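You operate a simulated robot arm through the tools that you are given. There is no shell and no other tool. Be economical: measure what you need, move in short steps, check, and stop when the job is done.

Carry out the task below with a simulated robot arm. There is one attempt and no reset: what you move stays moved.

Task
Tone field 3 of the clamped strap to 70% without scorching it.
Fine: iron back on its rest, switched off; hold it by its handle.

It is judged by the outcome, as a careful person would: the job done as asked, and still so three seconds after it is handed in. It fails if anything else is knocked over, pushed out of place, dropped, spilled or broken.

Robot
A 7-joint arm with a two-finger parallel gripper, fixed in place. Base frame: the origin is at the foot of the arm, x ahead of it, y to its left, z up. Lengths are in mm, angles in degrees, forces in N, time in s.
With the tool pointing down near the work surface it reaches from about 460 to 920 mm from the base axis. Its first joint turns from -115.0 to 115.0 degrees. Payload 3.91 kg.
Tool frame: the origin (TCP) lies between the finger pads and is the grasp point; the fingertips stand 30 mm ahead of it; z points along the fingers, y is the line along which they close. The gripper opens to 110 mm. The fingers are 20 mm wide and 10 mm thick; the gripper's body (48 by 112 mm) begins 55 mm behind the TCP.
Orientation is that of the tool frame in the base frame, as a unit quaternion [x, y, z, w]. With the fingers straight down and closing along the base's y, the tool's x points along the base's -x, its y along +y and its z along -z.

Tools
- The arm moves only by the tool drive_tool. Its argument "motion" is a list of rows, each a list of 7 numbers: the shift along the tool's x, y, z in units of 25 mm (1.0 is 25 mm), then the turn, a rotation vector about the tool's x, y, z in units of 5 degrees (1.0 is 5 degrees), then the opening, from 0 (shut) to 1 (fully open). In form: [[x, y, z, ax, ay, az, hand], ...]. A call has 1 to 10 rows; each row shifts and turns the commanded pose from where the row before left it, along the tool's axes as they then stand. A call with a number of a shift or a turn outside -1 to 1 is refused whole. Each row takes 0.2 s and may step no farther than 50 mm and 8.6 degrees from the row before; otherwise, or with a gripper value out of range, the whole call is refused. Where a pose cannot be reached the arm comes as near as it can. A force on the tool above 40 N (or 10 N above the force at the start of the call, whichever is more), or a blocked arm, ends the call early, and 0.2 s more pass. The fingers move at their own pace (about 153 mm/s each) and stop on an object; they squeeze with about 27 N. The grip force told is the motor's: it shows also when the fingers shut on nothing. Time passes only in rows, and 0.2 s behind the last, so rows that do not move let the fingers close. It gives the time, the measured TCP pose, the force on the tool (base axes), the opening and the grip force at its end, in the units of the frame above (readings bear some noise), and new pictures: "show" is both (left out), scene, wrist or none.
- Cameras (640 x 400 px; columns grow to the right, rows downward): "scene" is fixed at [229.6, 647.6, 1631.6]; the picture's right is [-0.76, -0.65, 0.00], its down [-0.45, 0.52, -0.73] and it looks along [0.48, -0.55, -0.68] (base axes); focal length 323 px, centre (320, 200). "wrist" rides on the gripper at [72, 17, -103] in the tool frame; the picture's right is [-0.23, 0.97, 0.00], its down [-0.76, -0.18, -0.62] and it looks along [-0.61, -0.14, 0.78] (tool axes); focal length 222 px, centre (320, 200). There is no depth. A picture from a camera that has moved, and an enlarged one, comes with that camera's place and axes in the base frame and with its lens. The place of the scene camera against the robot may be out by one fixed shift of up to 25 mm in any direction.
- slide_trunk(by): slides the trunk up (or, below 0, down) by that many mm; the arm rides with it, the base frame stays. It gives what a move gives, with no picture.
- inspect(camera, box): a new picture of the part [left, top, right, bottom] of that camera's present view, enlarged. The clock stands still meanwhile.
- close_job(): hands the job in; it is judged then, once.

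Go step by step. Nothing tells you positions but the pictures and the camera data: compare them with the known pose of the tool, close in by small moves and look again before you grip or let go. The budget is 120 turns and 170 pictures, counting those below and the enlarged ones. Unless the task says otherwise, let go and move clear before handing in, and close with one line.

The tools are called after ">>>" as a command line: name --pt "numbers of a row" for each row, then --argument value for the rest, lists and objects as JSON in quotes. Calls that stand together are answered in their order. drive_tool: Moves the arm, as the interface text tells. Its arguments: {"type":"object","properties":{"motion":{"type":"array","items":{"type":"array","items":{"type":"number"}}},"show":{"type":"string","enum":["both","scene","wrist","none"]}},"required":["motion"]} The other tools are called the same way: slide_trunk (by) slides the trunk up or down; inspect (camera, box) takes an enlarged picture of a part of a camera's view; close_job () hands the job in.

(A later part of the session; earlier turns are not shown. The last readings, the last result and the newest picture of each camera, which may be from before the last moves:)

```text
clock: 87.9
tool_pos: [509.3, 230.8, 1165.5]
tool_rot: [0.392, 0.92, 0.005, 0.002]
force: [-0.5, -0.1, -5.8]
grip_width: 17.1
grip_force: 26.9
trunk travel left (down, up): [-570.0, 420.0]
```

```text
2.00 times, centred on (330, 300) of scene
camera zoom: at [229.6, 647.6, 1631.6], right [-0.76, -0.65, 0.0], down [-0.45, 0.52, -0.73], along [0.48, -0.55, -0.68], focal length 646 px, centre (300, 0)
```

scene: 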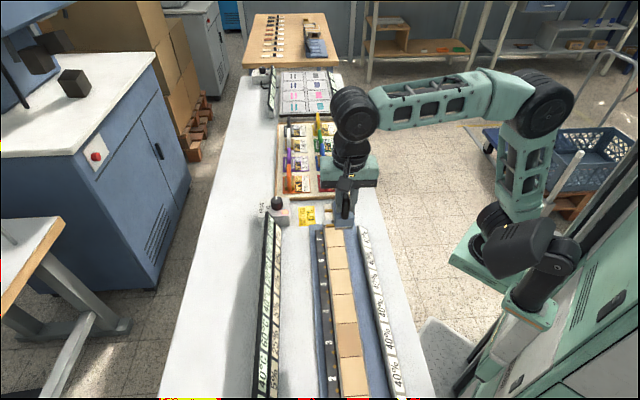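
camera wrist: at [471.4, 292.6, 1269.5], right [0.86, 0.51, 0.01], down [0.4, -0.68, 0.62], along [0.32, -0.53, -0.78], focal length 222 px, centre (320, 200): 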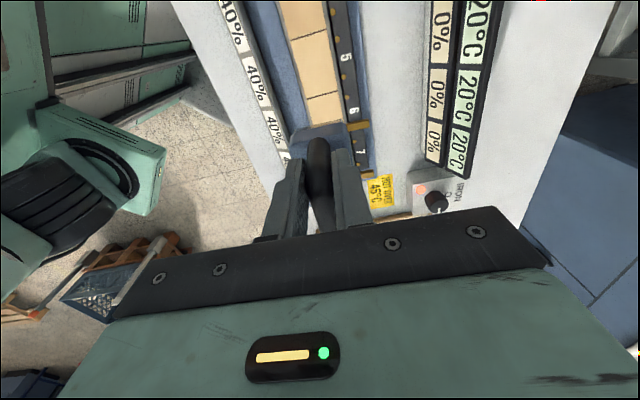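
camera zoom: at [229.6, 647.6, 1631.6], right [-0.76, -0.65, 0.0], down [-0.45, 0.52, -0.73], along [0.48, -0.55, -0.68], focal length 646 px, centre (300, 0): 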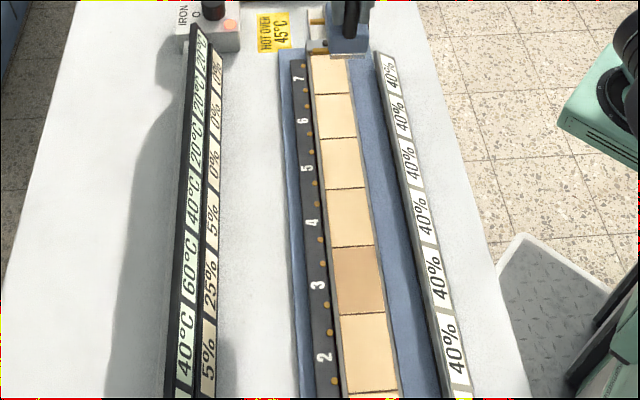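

Still 60 °C after 45 s. Waiting is free and a hot second touch is the main scorch risk, so I'll wait one more long stretch before deciding.

>>> drive_tool --pt "0 0 0 0 0 0 0.05" --pt "0 0 0 0 0 0 0.05" --pt "0 0 0 0 0 0 0.05" --pt "0 0 0 0 0 0 0.05" --pt "0 0 0 0 0 0 0.05" --pt "0 0 0 0 0 0 0.05" --pt "0 0 0 0 0 0 0.05" --pt "0 0 0 0 0 0 0.05" --pt "0 0 0 0 0 0 0.05" --pt "0 0 0 0 0 0 0.05" --show "none"

>>> drive_tool --pt "0 0 0 0 0 0 0.05" --pt "0 0 0 0 0 0 0.05" --pt "0 0 0 0 0 0 0.05" --pt "0 0 0 0 0 0 0.05" --pt "0 0 0 0 0 0 0.05" --pt "0 0 0 0 0 0 0.05" --pt "0 0 0 0 0 0 0.05" --pt "0 0 0 0 0 0 0.05" --pt "0 0 0 0 0 0 0.05" --pt "0 0 0 0 0 0 0.05" --show "none"

>>> drive_tool --pt "0 0 0 0 0 0 0.05" --pt "0 0 0 0 0 0 0.05" --pt "0 0 0 0 0 0 0.05" --pt "0 0 0 0 0 0 0.05" --pt "0 0 0 0 0 0 0.05" --pt "0 0 0 0 0 0 0.05" --pt "0 0 0 0 0 0 0.05" --pt "0 0 0 0 0 0 0.05" --pt "0 0 0 0 0 0 0.05" --pt "0 0 0 0 0 0 0.05" --show "none"

>>> drive_tool --pt "0 0 0 0 0 0 0.05" --pt "0 0 0 0 0 0 0.05" --pt "0 0 0 0 0 0 0.05" --pt "0 0 0 0 0 0 0.05" --pt "0 0 0 0 0 0 0.05" --pt "0 0 0 0 0 0 0.05" --pt "0 0 0 0 0 0 0.05" --pt "0 0 0 0 0 0 0.05" --pt "0 0 0 0 0 0 0.05" --pt "0 0 0 0 0 0 0.05" --show "none"

>>> drive_tool --pt "0 0 0 0 0 0 0.05" --pt "0 0 0 0 0 0 0.05" --pt "0 0 0 0 0 0 0.05" --pt "0 0 0 0 0 0 0.05" --pt "0 0 0 0 0 0 0.05" --pt "0 0 0 0 0 0 0.05" --pt "0 0 0 0 0 0 0.05" --pt "0 0 0 0 0 0 0.05" --pt "0 0 0 0 0 0 0.05" --pt "0 0 0 0 0 0 0.05" --show "none"

>>> drive_tool --pt "0 0 0 0 0 0 0.05" --pt "0 0 0 0 0 0 0.05" --pt "0 0 0 0 0 0 0.05" --pt "0 0 0 0 0 0 0.05" --pt "0 0 0 0 0 0 0.05" --pt "0 0 0 0 0 0 0.05" --pt "0 0 0 0 0 0 0.05" --pt "0 0 0 0 0 0 0.05" --pt "0 0 0 0 0 0 0.05" --pt "0 0 0 0 0 0 0.05" --show "none"

>>> drive_tool --pt "0 0 0 0 0 0 0.05" --pt "0 0 0 0 0 0 0.05" --pt "0 0 0 0 0 0 0.05" --pt "0 0 0 0 0 0 0.05" --pt "0 0 0 0 0 0 0.05" --pt "0 0 0 0 0 0 0.05" --pt "0 0 0 0 0 0 0.05" --pt "0 0 0 0 0 0 0.05" --pt "0 0 0 0 0 0 0.05" --pt "0 0 0 0 0 0 0.05" --show "none"

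>>> drive_tool --pt "0 0 0 0 0 0 0.05" --pt "0 0 0 0 0 0 0.05" --pt "0 0 0 0 0 0 0.05" --pt "0 0 0 0 0 0 0.05" --pt "0 0 0 0 0 0 0.05" --pt "0 0 0 0 0 0 0.05" --pt "0 0 0 0 0 0 0.05" --pt "0 0 0 0 0 0 0.05" --pt "0 0 0 0 0 0 0.05" --pt "0 0 0 0 0 0 0.05" --show "none"

>>> drive_tool --pt "0 0 0 0 0 0 0.05" --pt "0 0 0 0 0 0 0.05" --pt "0 0 0 0 0 0 0.05" --pt "0 0 0 0 0 0 0.05" --pt "0 0 0 0 0 0 0.05" --pt "0 0 0 0 0 0 0.05" --pt "0 0 0 0 0 0 0.05" --pt "0 0 0 0 0 0 0.05" --pt "0 0 0 0 0 0 0.05" --pt "0 0 0 0 0 0 0.05" --show "none"

>>> drive_tool --pt "0 0 0 0 0 0 0.05" --pt "0 0 0 0 0 0 0.05" --pt "0 0 0 0 0 0 0.05" --pt "0 0 0 0 0 0 0.05" --pt "0 0 0 0 0 0 0.05" --pt "0 0 0 0 0 0 0.05" --pt "0 0 0 0 0 0 0.05" --pt "0 0 0 0 0 0 0.05" --pt "0 0 0 0 0 0 0.05" --pt "0 0 0 0 0 0 0.05" --show "none"

>>> inspect --camera "scene" --box '[240, 200, 420, 400]'

>>> inspect --camera "wrist" --box '[360, 150, 500, 230]'

```text
clock: 90.1
tool_pos: [510.0, 229.4, 1166.2]
tool_rot: [0.393, 0.919, 0.004, 0.001]
force: [0.0, -0.7, -6.0]
grip_width: 17.0
grip_force: 27.4
trunk travel left (down, up): [-570.0, 420.0]
```

```text
clock: 92.3
tool_pos: [509.7, 230.4, 1166.0]
tool_rot: [0.393, 0.92, 0.004, 0.002]
force: [0.3, -0.3, -6.1]
grip_width: 17.1
grip_force: 27.0
trunk travel left (down, up): [-570.0, 420.0]
```

```text
clock: 94.5
tool_pos: [509.5, 229.6, 1166.4]
tool_rot: [0.392, 0.92, 0.005, 0.001]
force: [1.0, -0.3, -5.3]
grip_width: 16.9
grip_force: 26.8
trunk travel left (down, up): [-570.0, 420.0]
```

```text
clock: 96.7
tool_pos: [509.3, 229.2, 1166.9]
tool_rot: [0.392, 0.92, 0.005, 0.001]
force: [0.4, 0.5, -5.6]
grip_width: 16.9
grip_force: 26.9
trunk travel left (down, up): [-570.0, 420.0]
```

```text
clock: 98.9
tool_pos: [510.4, 230.9, 1166.5]
tool_rot: [0.393, 0.92, 0.004, 0.001]
force: [-0.6, -0.3, -5.5]
grip_width: 16.9
grip_force: 26.9
trunk travel left (down, up): [-570.0, 420.0]
```

```text
clock: 101.1
tool_pos: [510.7, 229.6, 1165.6]
tool_rot: [0.392, 0.92, 0.004, 0.002]
force: [-0.2, -0.2, -5.4]
grip_width: 17.1
grip_force: 27.3
trunk travel left (down, up): [-570.0, 420.0]
```

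```text
clock: 103.3
tool_pos: [511.2, 229.8, 1167.0]
tool_rot: [0.392, 0.92, 0.005, 0.001]
force: [-0.9, 0.5, -5.4]
grip_width: 16.9
grip_force: 26.8
trunk travel left (down, up): [-570.0, 420.0]
```

```text
clock: 105.5
tool_pos: [510.0, 229.3, 1165.9]
tool_rot: [0.393, 0.92, 0.005, 0.001]
force: [0.2, 0.3, -4.5]
grip_width: 17.0
grip_force: 27.2
trunk travel left (down, up): [-570.0, 420.0]
```

```text
clock: 107.7
tool_pos: [509.2, 230.9, 1167.2]
tool_rot: [0.392, 0.92, 0.005, 0.001]
force: [0.5, -0.1, -5.0]
grip_width: 16.9
grip_force: 27.0
trunk travel left (down, up): [-570.0, 420.0]
```

```text
clock: 109.9
tool_pos: [509.5, 228.8, 1166.4]
tool_rot: [0.393, 0.92, 0.005, 0.001]
force: [0.7, -0.7, -5.1]
grip_width: 17.0
grip_force: 27.0
trunk travel left (down, up): [-570.0, 420.0]
```

```text
2.00 times, centred on (330, 300) of scene
camera zoom: at [229.6, 647.6, 1631.6], right [-0.76, -0.65, 0.0], down [-0.45, 0.52, -0.73], along [0.48, -0.55, -0.68], focal length 646 px, centre (300, 0)
```

zoom: 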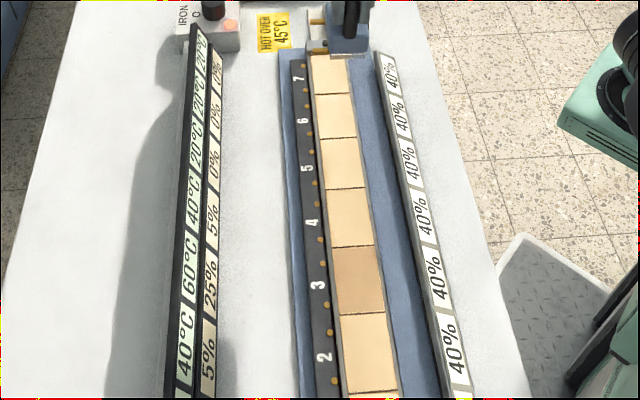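

```text
4.57 times, centred on (430, 190) of wrist
camera zoom: at [471.4, 292.7, 1269.5], right [0.86, 0.51, 0.01], down [0.4, -0.68, 0.62], along [0.32, -0.53, -0.78], focal length 1015 px, centre (-183, 246)
```

zoom: 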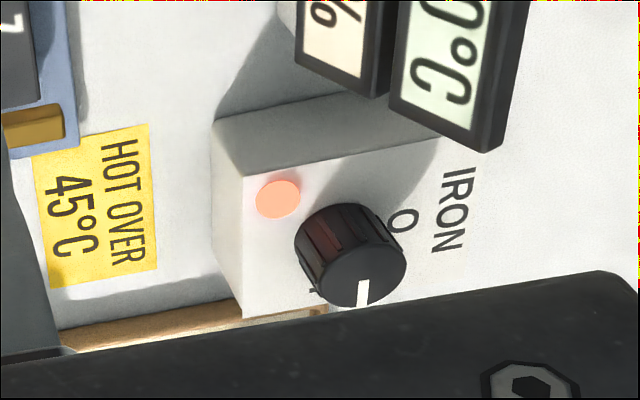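

There's no cooling at all with time, so tone and temperature appear to change only with contact. I'll return over field 3 and make the briefest possible second touch, then read.

>>> drive_tool --pt "1 0 0 0 0 0 0.05" --pt "1 0 0 0 0 0 0.05" --pt "1 0 0 0 0 0 0.05" --pt "1 0 1 0 0 0 0.05" --pt "1 0 1 0 0 0 0.05" --pt "1 0 1 0 0 0 0.05" --pt "1 0 1 0 0 0 0.05" --pt "1 0 1 0 0 0 0.05" --pt "0 0 1 0 0 0 0.05" --pt "0 0 0.7 0 0 0 0.05" --show "none"

>>> inspect --camera "scene" --box '[270, 290, 400, 400]'

>>> inspect --camera "wrist" --box '[220, 20, 440, 200]'

```text
clock: 112.1
tool_pos: [370.6, 373.2, 998.7]
tool_rot: [0.393, 0.92, 0.004, 0.001]
force: [-0.4, 0.0, -5.3]
grip_width: 17.0
grip_force: 26.7
trunk travel left (down, up): [-570.0, 420.0]
```

```text
3.64 times, centred on (335, 345) of scene
camera zoom: at [229.6, 647.6, 1631.6], right [-0.76, -0.65, 0.0], down [-0.45, 0.52, -0.73], along [0.48, -0.55, -0.68], focal length 1175 px, centre (266, -327)
```

zoom: 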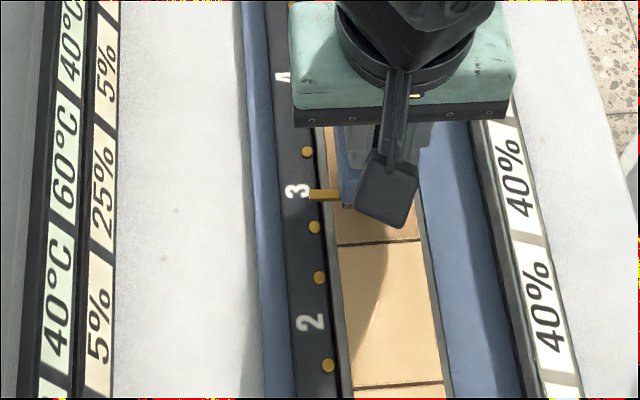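

```text
2.22 times, centred on (330, 110) of wrist
camera zoom: at [331.9, 435.2, 1102.6], right [0.86, 0.51, 0.01], down [0.4, -0.68, 0.62], along [0.32, -0.53, -0.78], focal length 494 px, centre (298, 400)
```

zoom: 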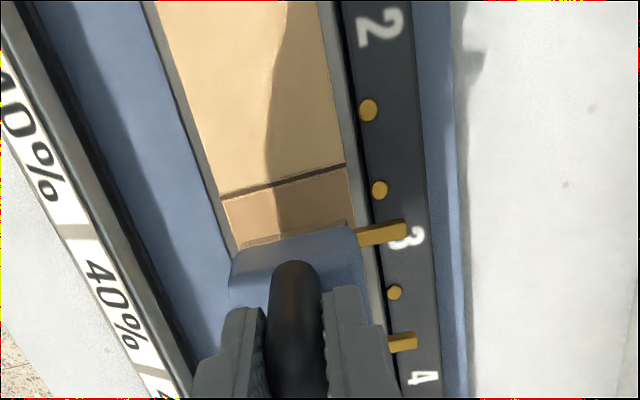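

Position is good; the iron slid up about 4 mm in the grip from the first press. Now a brief touch and straight back up.

>>> drive_tool --pt "0 0 0.6 0 0 0 0.05" --pt "0 0 0.42 0 0 0 0.05" --pt "0 0 -0.42 0 0 0 0.05" --pt "0 0 -0.4 0 0 0 0.05" --show "none"

>>> inspect --camera "scene" --box '[240, 240, 400, 400]'

```text
clock: 113.1
tool_pos: [369.3, 371.5, 991.8]
tool_rot: [0.393, 0.92, 0.004, 0.001]
force: [-0.3, -0.8, -5.3]
grip_width: 16.9
grip_force: 26.9
trunk travel left (down, up): [-570.0, 420.0]
```

```text
2.50 times, centred on (320, 320) of scene
camera zoom: at [229.6, 647.6, 1631.6], right [-0.76, -0.65, 0.0], down [-0.45, 0.52, -0.73], along [0.48, -0.55, -0.68], focal length 808 px, centre (320, -100)
```

zoom: 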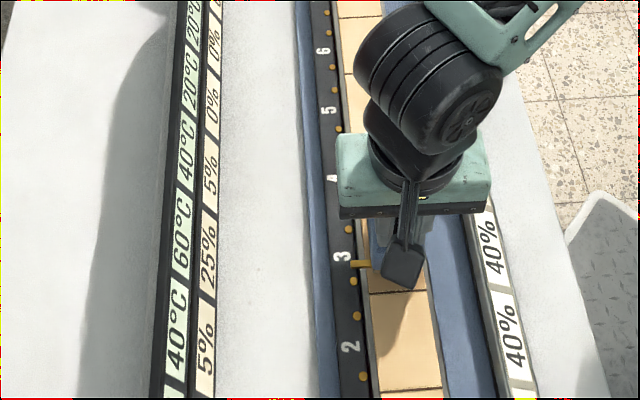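

No change, so that either missed contact or was too brief. A slightly deeper one, again lifting at once.

>>> drive_tool --pt "0 0 0.45 0 0 0 0.05" --pt "0 0 0.4 0 0 0 0.05" --pt "0 0 -0.4 0 0 0 0.05" --show "none"

>>> inspect --camera "scene" --box '[240, 240, 400, 400]'

```text
clock: 113.9
tool_pos: [370.1, 372.6, 981.1]
tool_rot: [0.392, 0.92, 0.003, 0.001]
force: [-0.2, -0.1, -5.1]
grip_width: 16.9
grip_force: 27.6
trunk travel left (down, up): [-570.0, 420.0]
```

```text
2.50 times, centred on (320, 320) of scene
camera zoom: at [229.6, 647.6, 1631.6], right [-0.76, -0.65, 0.0], down [-0.45, 0.52, -0.73], along [0.48, -0.55, -0.68], focal length 808 px, centre (320, -100)
```

zoom: 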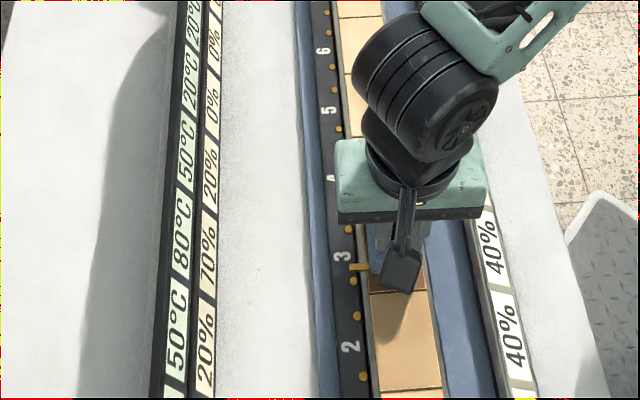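

Field 3 now reads 70 %, with neighbours at 20 %. I'll lift clear and verify before returning the iron.

>>> drive_tool --pt "0 0 -1 0 0 0 0.05" --pt "0 0 -1 0 0 0 0.05" --pt "0 0 -1 0 0 0 0.05" --pt "0 0 -1 0 0 0 0.05" --pt "-1 0 0 0 0 0 0.05" --pt "-1 0 0 0 0 0 0.05" --pt "-1 0 0 0 0 0 0.05" --pt "-1 0 0 0 0 0 0.05" --pt "-1 0 0 0 0 0 0.05" --pt "-1 0 0 0 0 0 0.05" --show "none"

>>> inspect --camera "scene" --box '[240, 260, 400, 400]'

```text
clock: 116.1
tool_pos: [474.5, 262.8, 1081.2]
tool_rot: [0.391, 0.92, 0.004, 0.001]
force: [0.3, 0.6, -5.5]
grip_width: 17.0
grip_force: 27.2
trunk travel left (down, up): [-570.0, 420.0]
```

```text
2.86 times, centred on (320, 330) of scene
camera zoom: at [229.6, 647.6, 1631.6], right [-0.76, -0.65, 0.0], down [-0.45, 0.52, -0.73], along [0.48, -0.55, -0.68], focal length 923 px, centre (320, -171)
```

zoom: 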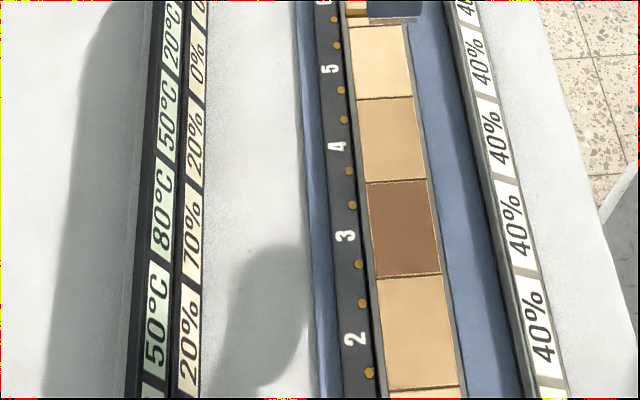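

Field 3 is confirmed at 70 %, with an even, unscorched tone. Carrying the iron back over its rest.

>>> drive_tool --pt "-0.949 -0.039 0 0 0 0 0.05" --pt "-0.949 -0.039 0 0 0 0 0.05" --pt "-0.949 -0.039 0 0 0 0 0.05" --pt "-0.949 -0.039 0 0 0 0 0.05" --pt "-0.949 -0.039 0 0 0 0 0.05" --pt "-0.949 -0.039 0 0 0 0 0.05" --pt "-0.949 -0.039 0 0 0 0 0.05" --pt "-0.949 -0.039 0 0 0 0 0.05" --pt "-0.949 -0.039 0 0 0 0 0.05" --pt "-0.949 -0.039 0 0 0 0 0.05" --show "none"

>>> drive_tool --pt "-0.949 -0.039 0 0 0 0 0.05" --pt "-0.949 -0.039 0 0 0 0 0.05" --pt "0 0 0 0 0 0 0.05" --pt "0 0 0 0 0 0 0.05" --show "both"

>>> inspect --camera "scene" --box '[290, 130, 390, 230]'

```text
clock: 118.3
tool_pos: [631.8, 85.5, 1079.1]
tool_rot: [0.393, 0.919, 0.005, 0.0]
force: [0.1, 0.4, -4.1]
grip_width: 17.0
grip_force: 27.3
trunk travel left (down, up): [-570.0, 420.0]
```

```text
clock: 119.3
tool_pos: [662.9, 49.9, 1080.3]
tool_rot: [0.393, 0.92, 0.004, 0.001]
force: [-0.4, -1.2, -5.7]
grip_width: 16.6
grip_force: 27.2
trunk travel left (down, up): [-570.0, 420.0]
camera wrist: at [625.0, 113.7, 1183.5], right [0.86, 0.51, 0.01], down [0.4, -0.68, 0.62], along [0.32, -0.53, -0.78], focal length 222 px, centre (320, 200)
```

scene: 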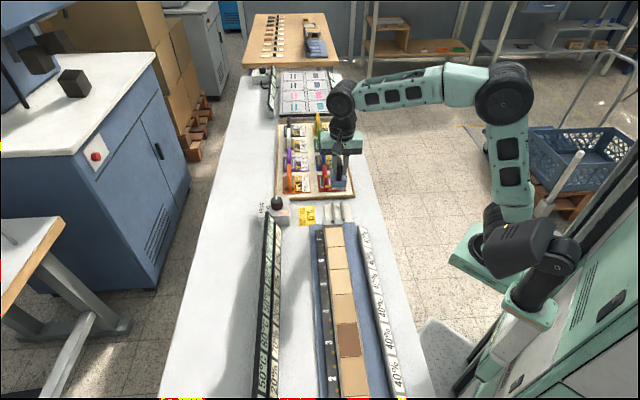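
wrist: 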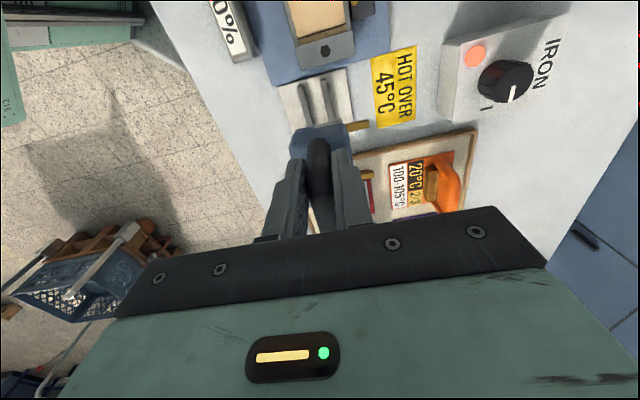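

```text
4.00 times, centred on (340, 180) of scene
camera zoom: at [229.6, 647.6, 1631.6], right [-0.76, -0.65, 0.0], down [-0.45, 0.52, -0.73], along [0.48, -0.55, -0.68], focal length 1292 px, centre (240, 280)
```

zoom: 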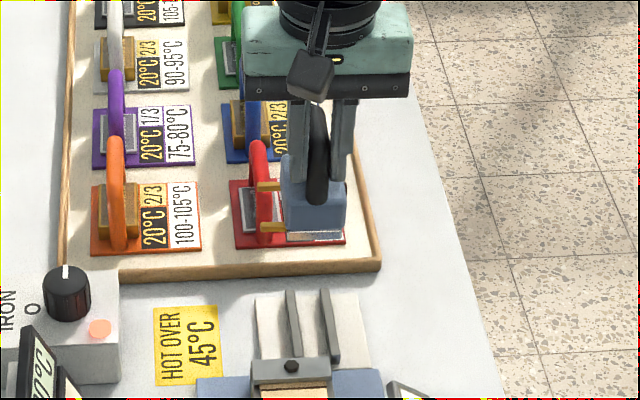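

Aligned over the rest; the iron sits about 8 mm higher in the grip than before. Descending in stages.

>>> drive_tool --pt "0 0 1 0 0 0 0.05" --pt "0 0 1 0 0 0 0.05" --pt "0 0 1 0 0 0 0.05" --pt "0 0 0.7 0 0 0 0.05" --pt "0 0 0 0 0 0 0.05" --show "wrist"

>>> inspect --camera "scene" --box '[300, 150, 380, 230]'

>>> inspect --camera "wrist" --box '[220, 60, 420, 240]'

```text
clock: 120.5
tool_pos: [662.1, 51.4, 988.5]
tool_rot: [0.393, 0.92, 0.005, 0.002]
force: [-0.1, -0.2, -6.5]
grip_width: 16.7
grip_force: 27.0
trunk travel left (down, up): [-570.0, 420.0]
camera wrist: at [623.5, 114.2, 1092.0], right [0.86, 0.51, 0.01], down [0.4, -0.68, 0.62], along [0.32, -0.53, -0.78], focal length 222 px, centre (320, 200)
```

wrist: 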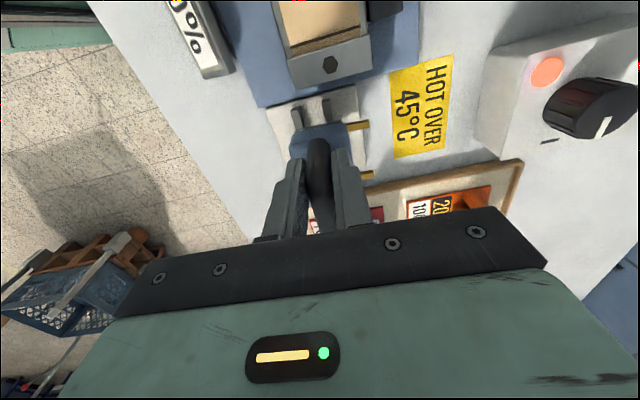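

```text
5.00 times, centred on (340, 190) of scene
camera zoom: at [229.6, 647.6, 1631.6], right [-0.76, -0.65, 0.0], down [-0.45, 0.52, -0.73], along [0.48, -0.55, -0.68], focal length 1615 px, centre (220, 250)
```

zoom: 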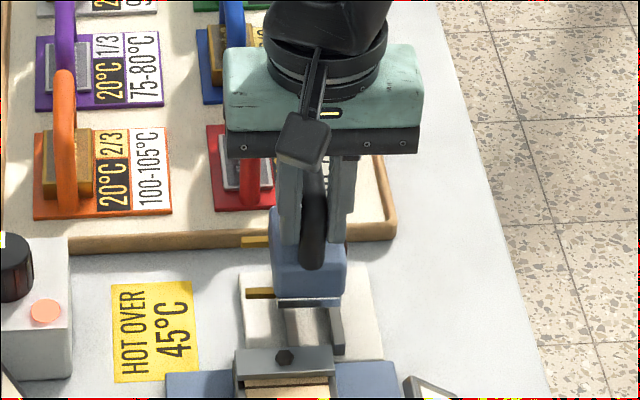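

```text
2.22 times, centred on (320, 150) of wrist
camera zoom: at [623.5, 114.2, 1092.0], right [0.86, 0.51, 0.01], down [0.4, -0.68, 0.62], along [0.32, -0.53, -0.78], focal length 494 px, centre (320, 311)
```

zoom: 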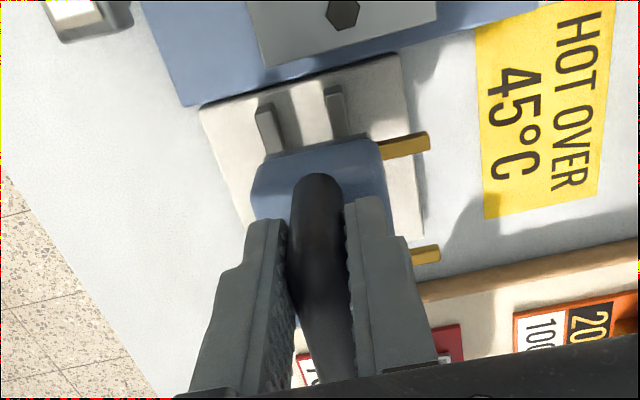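

>>> drive_tool --pt "0 -0.06 0.3 0 0 0 0.05" --pt "0 0 0.2 0 0 0 0.05" --pt "0 0 0.1 0 0 0 0.05" --pt "0 0 0 0 0 0 0.05" --show "none"

>>> inspect --camera "scene" --box '[300, 150, 380, 230]'

```text
clock: 121.5
tool_pos: [661.6, 50.3, 972.6]
tool_rot: [0.393, 0.92, 0.004, 0.002]
force: [0.0, 0.5, -5.3]
grip_width: 16.8
grip_force: 27.0
trunk travel left (down, up): [-570.0, 420.0]
```

```text
5.00 times, centred on (340, 190) of scene
camera zoom: at [229.6, 647.6, 1631.6], right [-0.76, -0.65, 0.0], down [-0.45, 0.52, -0.73], along [0.48, -0.55, -0.68], focal length 1615 px, centre (220, 250)
```

zoom: 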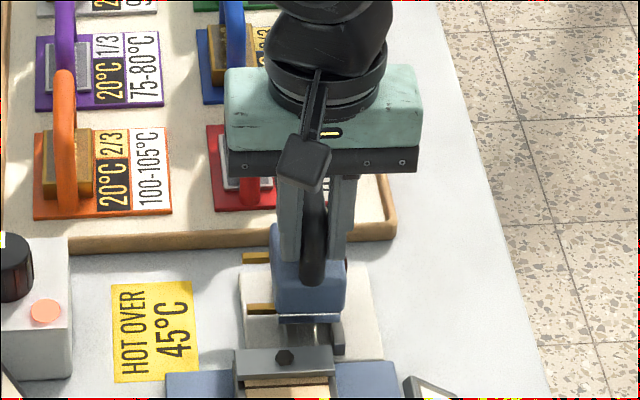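

>>> drive_tool --pt "0 -0.08 0.12 0 0 0 0.05" --pt "0 0 0.1 0 0 0 0.05" --pt "0 0 0.06 0 0 0 0.05" --pt "0 0 0 0 0 0 0.05" --show "none"

>>> inspect --camera "scene" --box '[300, 150, 380, 230]'

```text
clock: 122.5
tool_pos: [659.9, 49.2, 966.9]
tool_rot: [0.392, 0.92, 0.004, 0.001]
force: [-0.3, 0.4, -5.2]
grip_width: 17.1
grip_force: 27.2
trunk travel left (down, up): [-570.0, 420.0]
```

```text
5.00 times, centred on (340, 190) of scene
camera zoom: at [229.6, 647.6, 1631.6], right [-0.76, -0.65, 0.0], down [-0.45, 0.52, -0.73], along [0.48, -0.55, -0.68], focal length 1615 px, centre (220, 250)
```

zoom: 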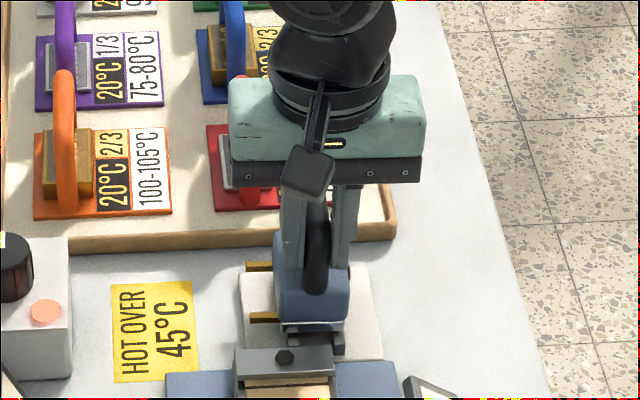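

The pins now match their original places, but the weight is still on the hand. A few more millimetres.

>>> drive_tool --pt "0 0 0.06 0 0 0 0.05" --pt "0 0 0.04 0 0 0 0.05" --pt "0 0 0 0 0 0 0.05" --show "none"

```text
clock: 123.3
tool_pos: [659.3, 48.5, 964.6]
tool_rot: [0.393, 0.92, 0.005, 0.001]
force: [-1.2, -1.2, -0.1]
grip_width: 17.0
grip_force: 27.5
trunk travel left (down, up): [-570.0, 420.0]
```

Weight is coming off, so the iron is touching the rest. One more millimetre, then look before releasing.

>>> drive_tool --pt "0 0 0.03 0 0 0 0.05" --pt "0 0 0 0 0 0 0.05" --show "wrist"

>>> inspect --camera "scene" --box '[300, 150, 380, 230]'

>>> inspect --camera "wrist" --box '[220, 60, 420, 240]'

```text
clock: 123.9
tool_pos: [659.3, 49.1, 964.1]
tool_rot: [0.392, 0.92, 0.005, 0.002]
force: [-3.2, 1.1, 6.5]
grip_width: 17.1
grip_force: 26.9
trunk travel left (down, up): [-570.0, 420.0]
camera wrist: at [621.0, 111.3, 1068.0], right [0.86, 0.51, 0.01], down [0.4, -0.68, 0.62], along [0.32, -0.53, -0.78], focal length 222 px, centre (320, 200)
```

wrist: 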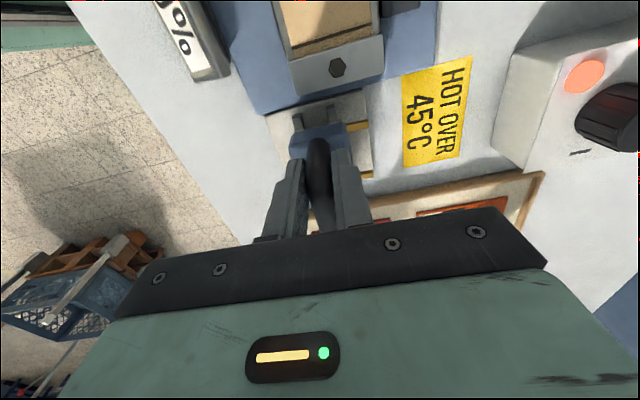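

```text
5.00 times, centred on (340, 190) of scene
camera zoom: at [229.6, 647.6, 1631.6], right [-0.76, -0.65, 0.0], down [-0.45, 0.52, -0.73], along [0.48, -0.55, -0.68], focal length 1615 px, centre (220, 250)
```

zoom: 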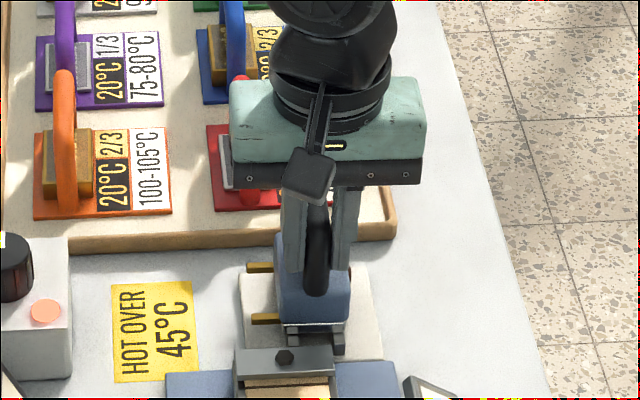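

```text
2.22 times, centred on (320, 150) of wrist
camera zoom: at [621.0, 111.3, 1068.0], right [0.86, 0.51, 0.01], down [0.4, -0.68, 0.62], along [0.32, -0.53, -0.78], focal length 494 px, centre (320, 311)
```

zoom: 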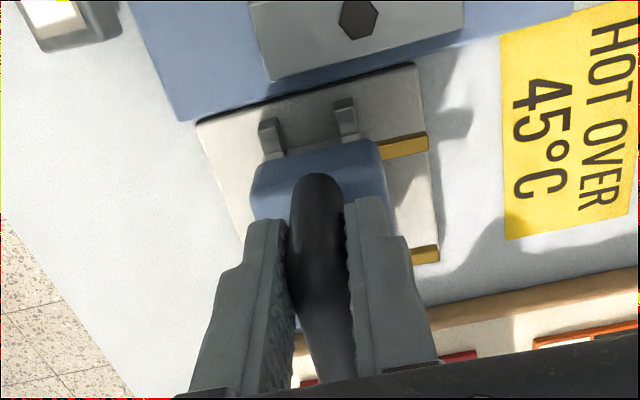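

The iron is seated on the rails. Releasing gently.

>>> drive_tool --pt "0 0 -0.02 0 0 0 0.05" --pt "0 0 0 0 0 0 0.2" --pt "0 0 0 0 0 0 0.35" --pt "0 0 0 0 0 0 0.55" --pt "0 0 0 0 0 0 0.6" --show "none"

>>> inspect --camera "scene" --box '[300, 150, 380, 230]'

```text
clock: 125.1
tool_pos: [659.7, 48.2, 965.5]
tool_rot: [0.393, 0.92, 0.005, 0.001]
force: [-0.2, 0.7, 0.3]
grip_width: 66.1
grip_force: 0.1
trunk travel left (down, up): [-570.0, 420.0]
```

```text
5.00 times, centred on (340, 190) of scene
camera zoom: at [229.6, 647.6, 1631.6], right [-0.76, -0.65, 0.0], down [-0.45, 0.52, -0.73], along [0.48, -0.55, -0.68], focal length 1615 px, centre (220, 250)
```

zoom: 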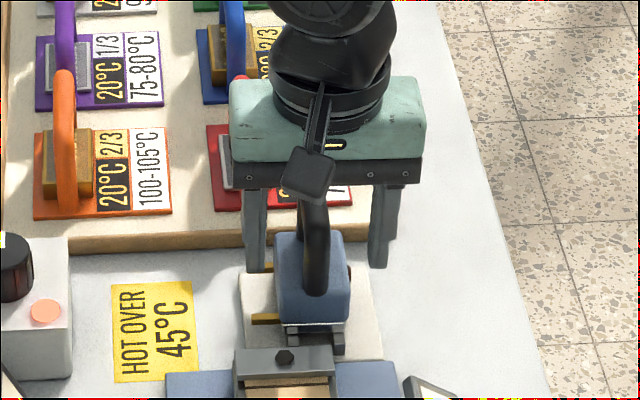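

The iron rests as it was. Rising and moving to the knob to switch it off.

>>> drive_tool --pt "0 0 -1 0 0 0 0.65" --pt "0 0 -1 0 0 0 0.65" --pt "0 0 -1 0 0 0 0.65" --pt "0 0 -1 0 0 0 0.65" --pt "0 0 -1 0 0 0 0.65" --show "wrist"

>>> drive_tool --pt "-0.053 0.99 0 0 0 0 0.65" --pt "-0.053 0.99 0 0 0 0 0.65" --pt "-0.053 0.99 0 0 0 0 0.65" --pt "-0.053 0.99 0 0 0 0 0.65" --pt "-0.053 0.99 0 0 0 0 0.65" --pt "-0.053 0.99 0 0 0 0 0.65" --pt "-0.053 0.99 0 0 0 0 0.65" --pt "-0.053 0.99 0 0 0 0 0.65" --pt "0 0 0 0 0 0 0.65" --show "none"

>>> drive_tool --pt "0 0 0 0 0 1 0.65" --pt "0 0 0 0 0 1 0.65" --pt "0 0 0 0 0 1 0.65" --pt "0 0 0 0 0 1 0.65" --pt "0 0 1 0 0 0 0.65" --pt "0 0 1 0 0 0 0.65" --pt "0 0 0.6 0 0 0 0.65" --pt "0 0 0 0 0 0 0.65" --show "both"

>>> inspect --camera "wrist" --box '[220, 60, 420, 220]'

>>> inspect --camera "scene" --box '[240, 150, 380, 235]'

```text
clock: 126.3
tool_pos: [661.7, 46.9, 1089.5]
tool_rot: [0.392, 0.92, 0.004, 0.001]
force: [0.2, -0.2, -0.1]
grip_width: 71.5
grip_force: 0.1
trunk travel left (down, up): [-570.0, 420.0]
camera wrist: at [622.9, 110.0, 1193.5], right [0.86, 0.51, 0.01], down [0.4, -0.68, 0.62], along [0.32, -0.53, -0.78], focal length 222 px, centre (320, 200)
```

wrist: 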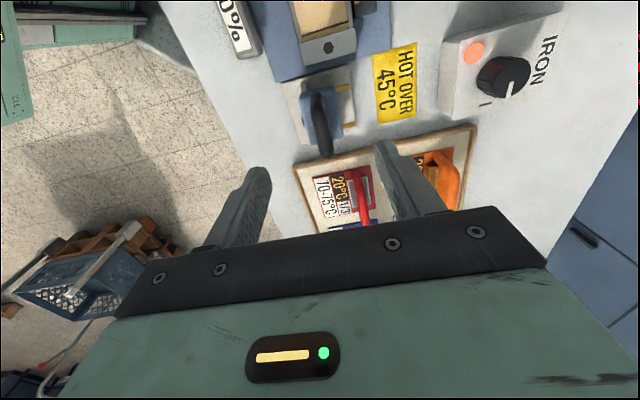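

```text
clock: 128.3
tool_pos: [809.6, 175.9, 1090.2]
tool_rot: [0.392, 0.92, 0.004, 0.0]
force: [-1.5, -0.7, -0.1]
grip_width: 71.4
grip_force: 0.0
trunk travel left (down, up): [-570.0, 420.0]
```

```text
clock: 130.1
tool_pos: [810.1, 178.2, 1026.0]
tool_rot: [0.546, 0.838, 0.005, 0.0]
force: [-0.5, 0.4, 0.3]
grip_width: 71.8
grip_force: 0.0
trunk travel left (down, up): [-570.0, 420.0]
camera wrist: at [796.2, 248.8, 1129.5], right [0.98, 0.19, 0.01], down [0.14, -0.77, 0.62], along [0.12, -0.61, -0.79], focal length 222 px, centre (320, 200)
```

scene: 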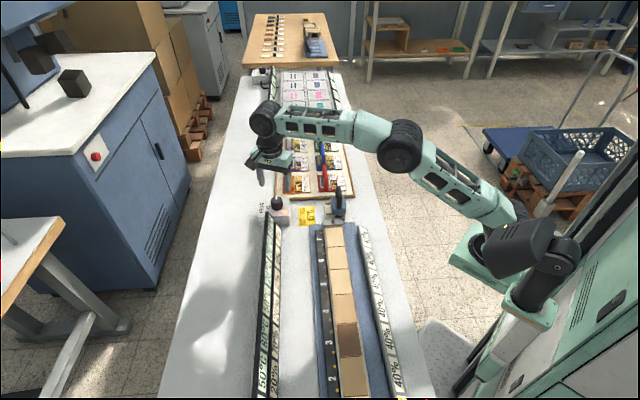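
wrist: 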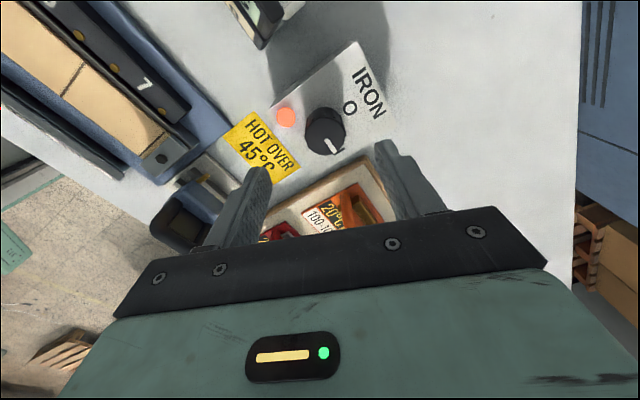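

```text
2.50 times, centred on (320, 140) of wrist
camera zoom: at [796.2, 248.8, 1129.5], right [0.98, 0.19, 0.01], down [0.14, -0.77, 0.62], along [0.12, -0.61, -0.79], focal length 555 px, centre (320, 350)
```

zoom: 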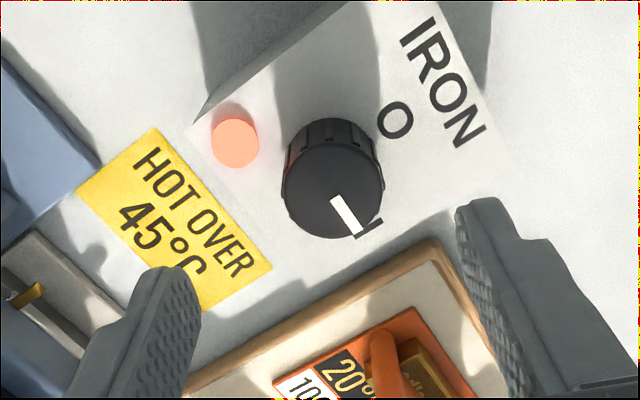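

```text
4.57 times, centred on (310, 192) of scene
camera zoom: at [229.6, 647.6, 1631.6], right [-0.76, -0.65, 0.0], down [-0.45, 0.52, -0.73], along [0.48, -0.55, -0.68], focal length 1477 px, centre (366, 234)
```

zoom: 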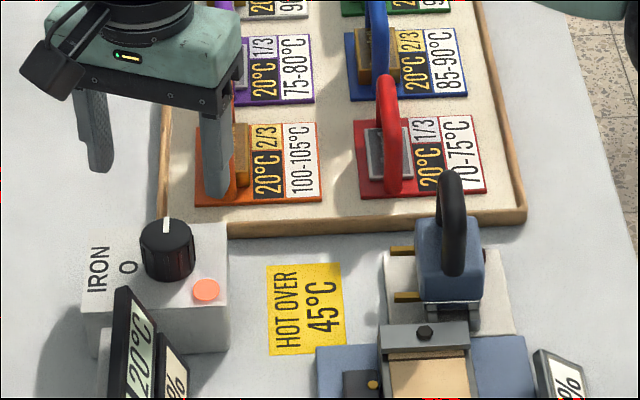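

The iron is well placed. The knob centre is better estimated as (816, 173.5). Adjusting, descending and gripping it.

>>> drive_tool --pt "-0.27 0.14 0 0 0 0 0.65" --pt "0 0 1 0 0 0 0.65" --pt "0 0 1 0 0 0 0.65" --pt "0 0 0.68 0 0 0 0.65" --pt "0 0 0 0 0 0 0.65" --show "wrist"

>>> drive_tool --pt "0 0 0 0 0 0 0.35" --pt "0 0 0 0 0 0 0.2" --pt "0 0 0 0 0 0 0.2" --show "none"

```text
clock: 131.3
tool_pos: [814.5, 172.1, 958.4]
tool_rot: [0.546, 0.838, 0.006, 0.0]
force: [-0.8, -0.4, 0.5]
grip_width: 71.5
grip_force: 0.0
trunk travel left (down, up): [-570.0, 420.0]
camera wrist: at [800.9, 244.6, 1062.2], right [0.98, 0.19, 0.01], down [0.14, -0.77, 0.62], along [0.12, -0.61, -0.79], focal length 222 px, centre (320, 200)
```

wrist: 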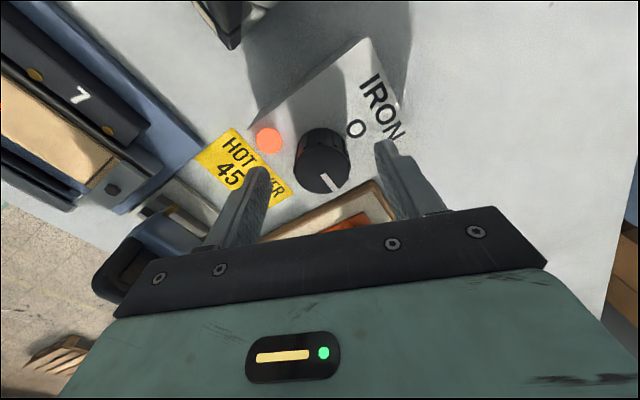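

```text
clock: 132.1
tool_pos: [815.1, 172.6, 958.8]
tool_rot: [0.546, 0.838, 0.005, 0.001]
force: [12.0, 5.0, -2.4]
grip_width: 34.7
grip_force: 45.0
trunk travel left (down, up): [-570.0, 420.0]
```

>>> drive_tool --pt "0 0.08 0 0 0 0 0.2" --pt "0 0 0 0 0 -0.8 0.2" --pt "0 0 0 0 0 -0.8 0.2" --pt "0 0 0 0 0 -0.8 0.2" --pt "0 0 0 0 0 -0.8 0.2" --pt "0 0 0 0 0 -0.8 0.2" --pt "0 0 0 0 0 -0.8 0.2" --pt "0 0 0 0 0 -0.8 0.2" --pt "0 0 0 0 0 -0.8 0.2" --show "wrist"

```text
clock: 134.1
tool_pos: [815.9, 172.7, 959.2]
tool_rot: [0.293, 0.956, 0.003, -0.001]
force: [-24.0, -13.0, -7.8]
grip_width: 34.7
grip_force: 44.9
trunk travel left (down, up): [-570.0, 420.0]
camera wrist: at [766.0, 227.0, 1062.2], right [0.73, 0.68, 0.0], down [0.53, -0.58, 0.62], along [0.42, -0.45, -0.78], focal length 222 px, centre (320, 200)
```

wrist: 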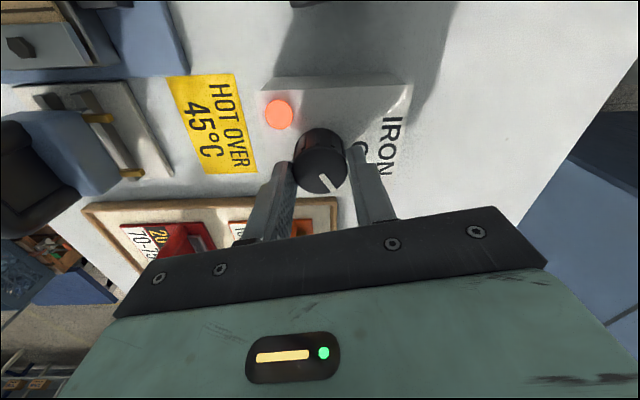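

>>> drive_tool --pt "0 -0.16 0 0 0 0 0.2" --pt "0 0 0 0 0 -0.8 0.2" --pt "0 0 0 0 0 -0.8 0.2" --pt "0 0 0 0 0 -0.8 0.2" --pt "0 0 0 0 0 -0.8 0.2" --pt "0 0 0 0 0 -0.8 0.2" --pt "0 0 0 0 0 -0.8 0.2" --show "wrist"

```text
clock: 135.7
tool_pos: [817.0, 172.5, 958.5]
tool_rot: [0.087, 0.996, 0.004, 0.002]
force: [-8.3, 14.4, -13.9]
grip_width: 34.9
grip_force: 44.8
trunk travel left (down, up): [-570.0, 420.0]
camera wrist: at [747.5, 201.0, 1062.0], right [0.39, 0.92, 0.01], down [0.72, -0.31, 0.62], along [0.58, -0.24, -0.78], focal length 222 px, centre (320, 200)
```

wrist: 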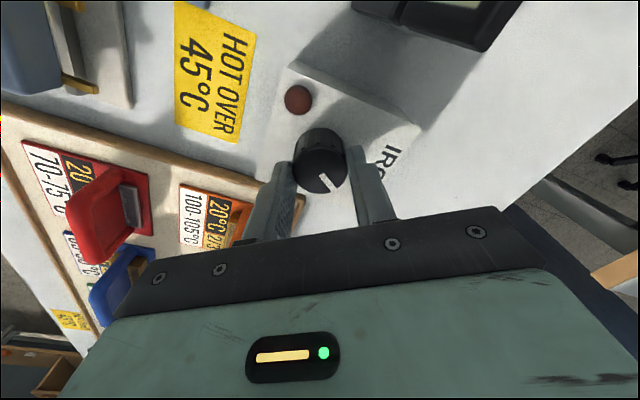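

The lamp is out. Releasing, rising and checking that everything is settled.

>>> drive_tool --pt "0 0 0 0 0 0 0.4" --pt "0 0 0 0 0 0 0.65" --pt "0 0 0 0 0 0 0.65" --pt "0 0 -1 0 0 0 0.65" --pt "0 0 -1 0 0 0 0.65" --pt "0 0 -1 0 0 0 0.65" --pt "0 0 -1 0 0 0 0.65" --pt "0 0 -1 0 0 0 0.65" --show "both"

>>> inspect --camera "scene" --box '[240, 150, 380, 235]'

>>> inspect --camera "scene" --box '[240, 240, 420, 400]'

>>> inspect --camera "wrist" --box '[220, 60, 420, 220]'

```text
clock: 137.5
tool_pos: [815.8, 170.5, 1083.6]
tool_rot: [0.089, 0.996, 0.005, 0.002]
force: [-0.7, 0.6, 0.2]
grip_width: 71.6
grip_force: 0.0
trunk travel left (down, up): [-570.0, 420.0]
camera wrist: at [746.2, 199.1, 1186.4], right [0.4, 0.92, 0.01], down [0.71, -0.31, 0.62], along [0.58, -0.24, -0.78], focal length 222 px, centre (320, 200)
```

scene: 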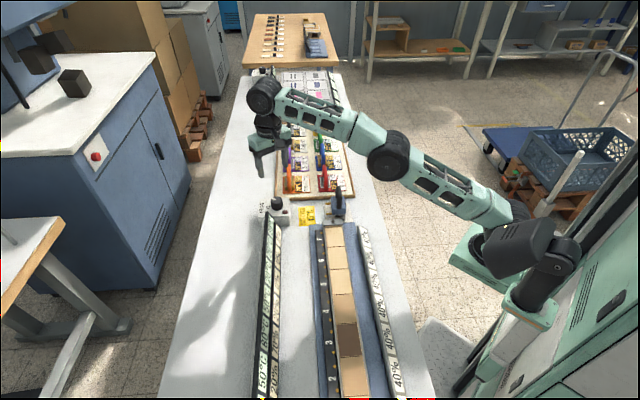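
wrist: 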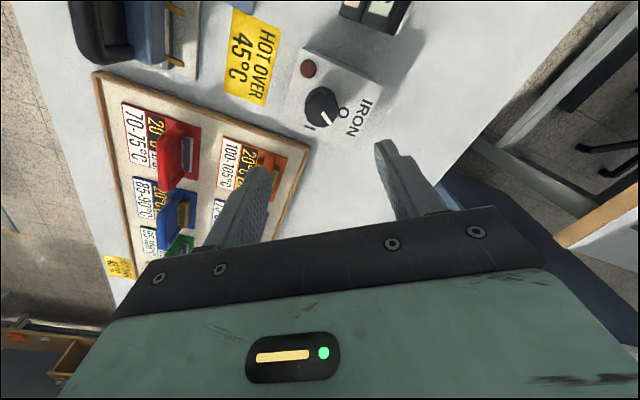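

```text
4.57 times, centred on (310, 192) of scene
camera zoom: at [229.6, 647.6, 1631.6], right [-0.76, -0.65, 0.0], down [-0.45, 0.52, -0.73], along [0.48, -0.55, -0.68], focal length 1477 px, centre (366, 234)
```

zoom: 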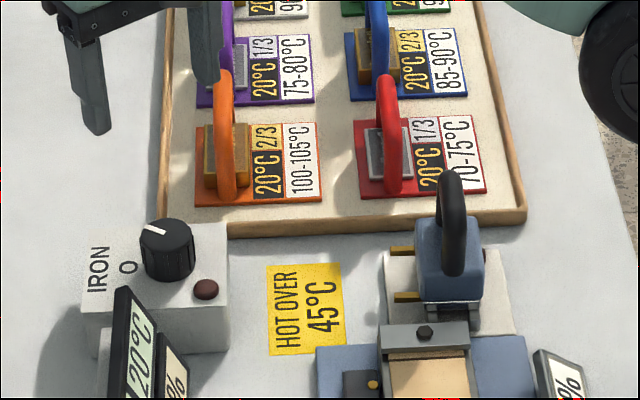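

```text
2.50 times, centred on (330, 320) of scene
camera zoom: at [229.6, 647.6, 1631.6], right [-0.76, -0.65, 0.0], down [-0.45, 0.52, -0.73], along [0.48, -0.55, -0.68], focal length 808 px, centre (295, -100)
```

zoom: 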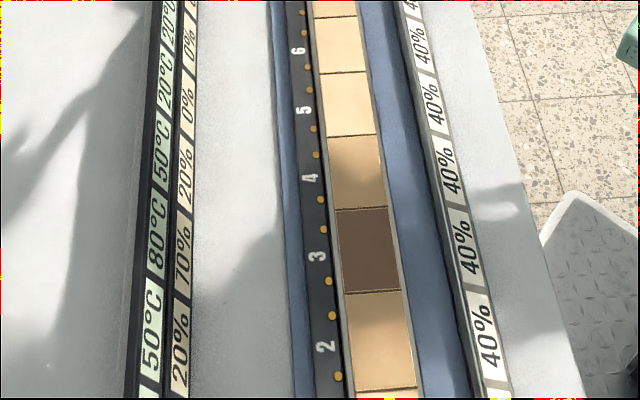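

```text
2.50 times, centred on (320, 140) of wrist
camera zoom: at [746.2, 199.1, 1186.4], right [0.4, 0.92, 0.01], down [0.71, -0.31, 0.62], along [0.58, -0.24, -0.78], focal length 555 px, centre (320, 350)
```

zoom: 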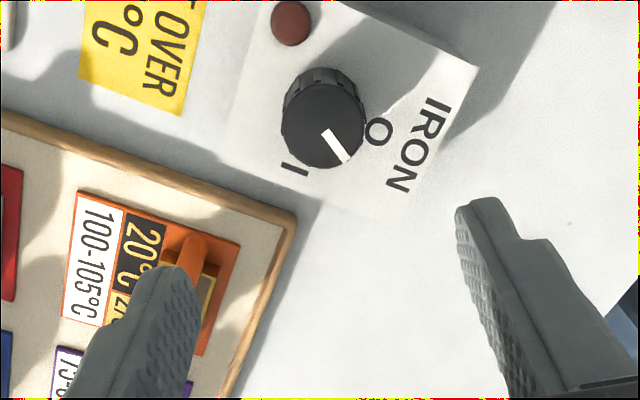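

The lamp is off, but the pointer stopped about 30° short of O. I'll regrip and finish the turn.

>>> drive_tool --pt "0 0.06 0 0 0 1 0.65" --pt "0 0 0 0 0 1 0.65" --pt "0 0 1 0 0 1 0.65" --pt "0 0 1 0 0 1 0.65" --pt "0 0 1 0 0 1 0.65" --pt "0 0 1 0 0 1 0.65" --pt "0 0 0.95 0 0 0 0.65" --pt "0 0 0 0 0 0 0.65" --show "wrist"

>>> drive_tool --pt "0 0 0 0 0 0 0.35" --pt "0 0 0 0 0 0 0.2" --pt "0 0 0 0 0 0 0.2" --show "none"

```text
clock: 139.3
tool_pos: [816.1, 171.9, 960.3]
tool_rot: [0.343, 0.939, 0.004, 0.002]
force: [-0.4, -0.9, 0.0]
grip_width: 71.9
grip_force: 0.0
trunk travel left (down, up): [-570.0, 420.0]
camera wrist: at [771.1, 231.1, 1063.9], right [0.8, 0.6, 0.01], down [0.46, -0.63, 0.62], along [0.38, -0.49, -0.78], focal length 222 px, centre (320, 200)
```

wrist: 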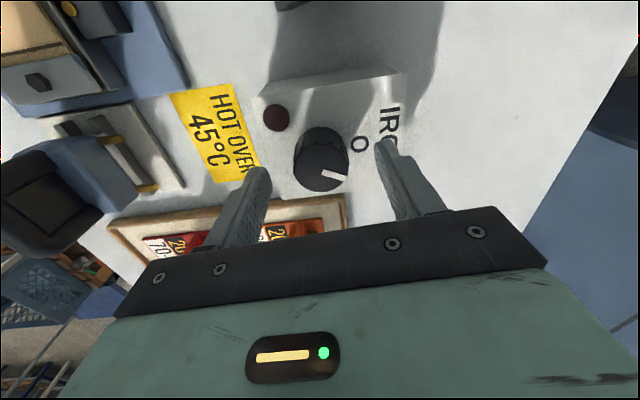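

```text
clock: 140.1
tool_pos: [816.9, 172.5, 960.0]
tool_rot: [0.344, 0.939, 0.005, 0.002]
force: [5.3, 4.3, -1.3]
grip_width: 35.2
grip_force: 45.2
trunk travel left (down, up): [-570.0, 420.0]
```

>>> drive_tool --pt "0 0 0 0 0 -0.8 0.2" --pt "0 0 0 0 0 -0.8 0.2" --pt "0 0 0 0 0 -0.8 0.2" --pt "0 0 0 0 0 -0.8 0.2" --pt "0 0 0 0 0 -0.8 0.2" --pt "0 0 0 0 0 -0.8 0.2" --pt "0 0 0 0 0 0 0.4" --pt "0 0 0 0 0 0 0.65" --pt "0 0 0 0 0 0 0.65" --show "wrist"

>>> inspect --camera "scene" --box '[240, 150, 380, 235]'

```text
clock: 142.1
tool_pos: [815.2, 174.2, 959.3]
tool_rot: [0.141, 0.99, 0.004, 0.002]
force: [0.1, -0.1, 0.1]
grip_width: 71.4
grip_force: 0.0
trunk travel left (down, up): [-570.0, 420.0]
camera wrist: at [750.0, 208.9, 1063.7], right [0.49, 0.87, 0.01], down [0.68, -0.39, 0.62], along [0.55, -0.3, -0.78], focal length 222 px, centre (320, 200)
```

wrist: 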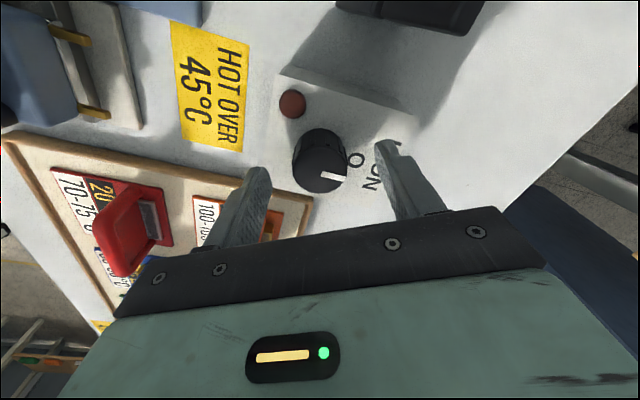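

```text
4.57 times, centred on (310, 192) of scene
camera zoom: at [229.6, 647.6, 1631.6], right [-0.76, -0.65, 0.0], down [-0.45, 0.52, -0.73], along [0.48, -0.55, -0.68], focal length 1477 px, centre (366, 234)
```

zoom: 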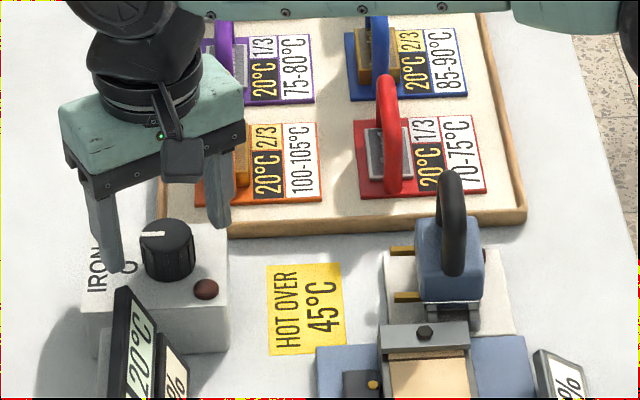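

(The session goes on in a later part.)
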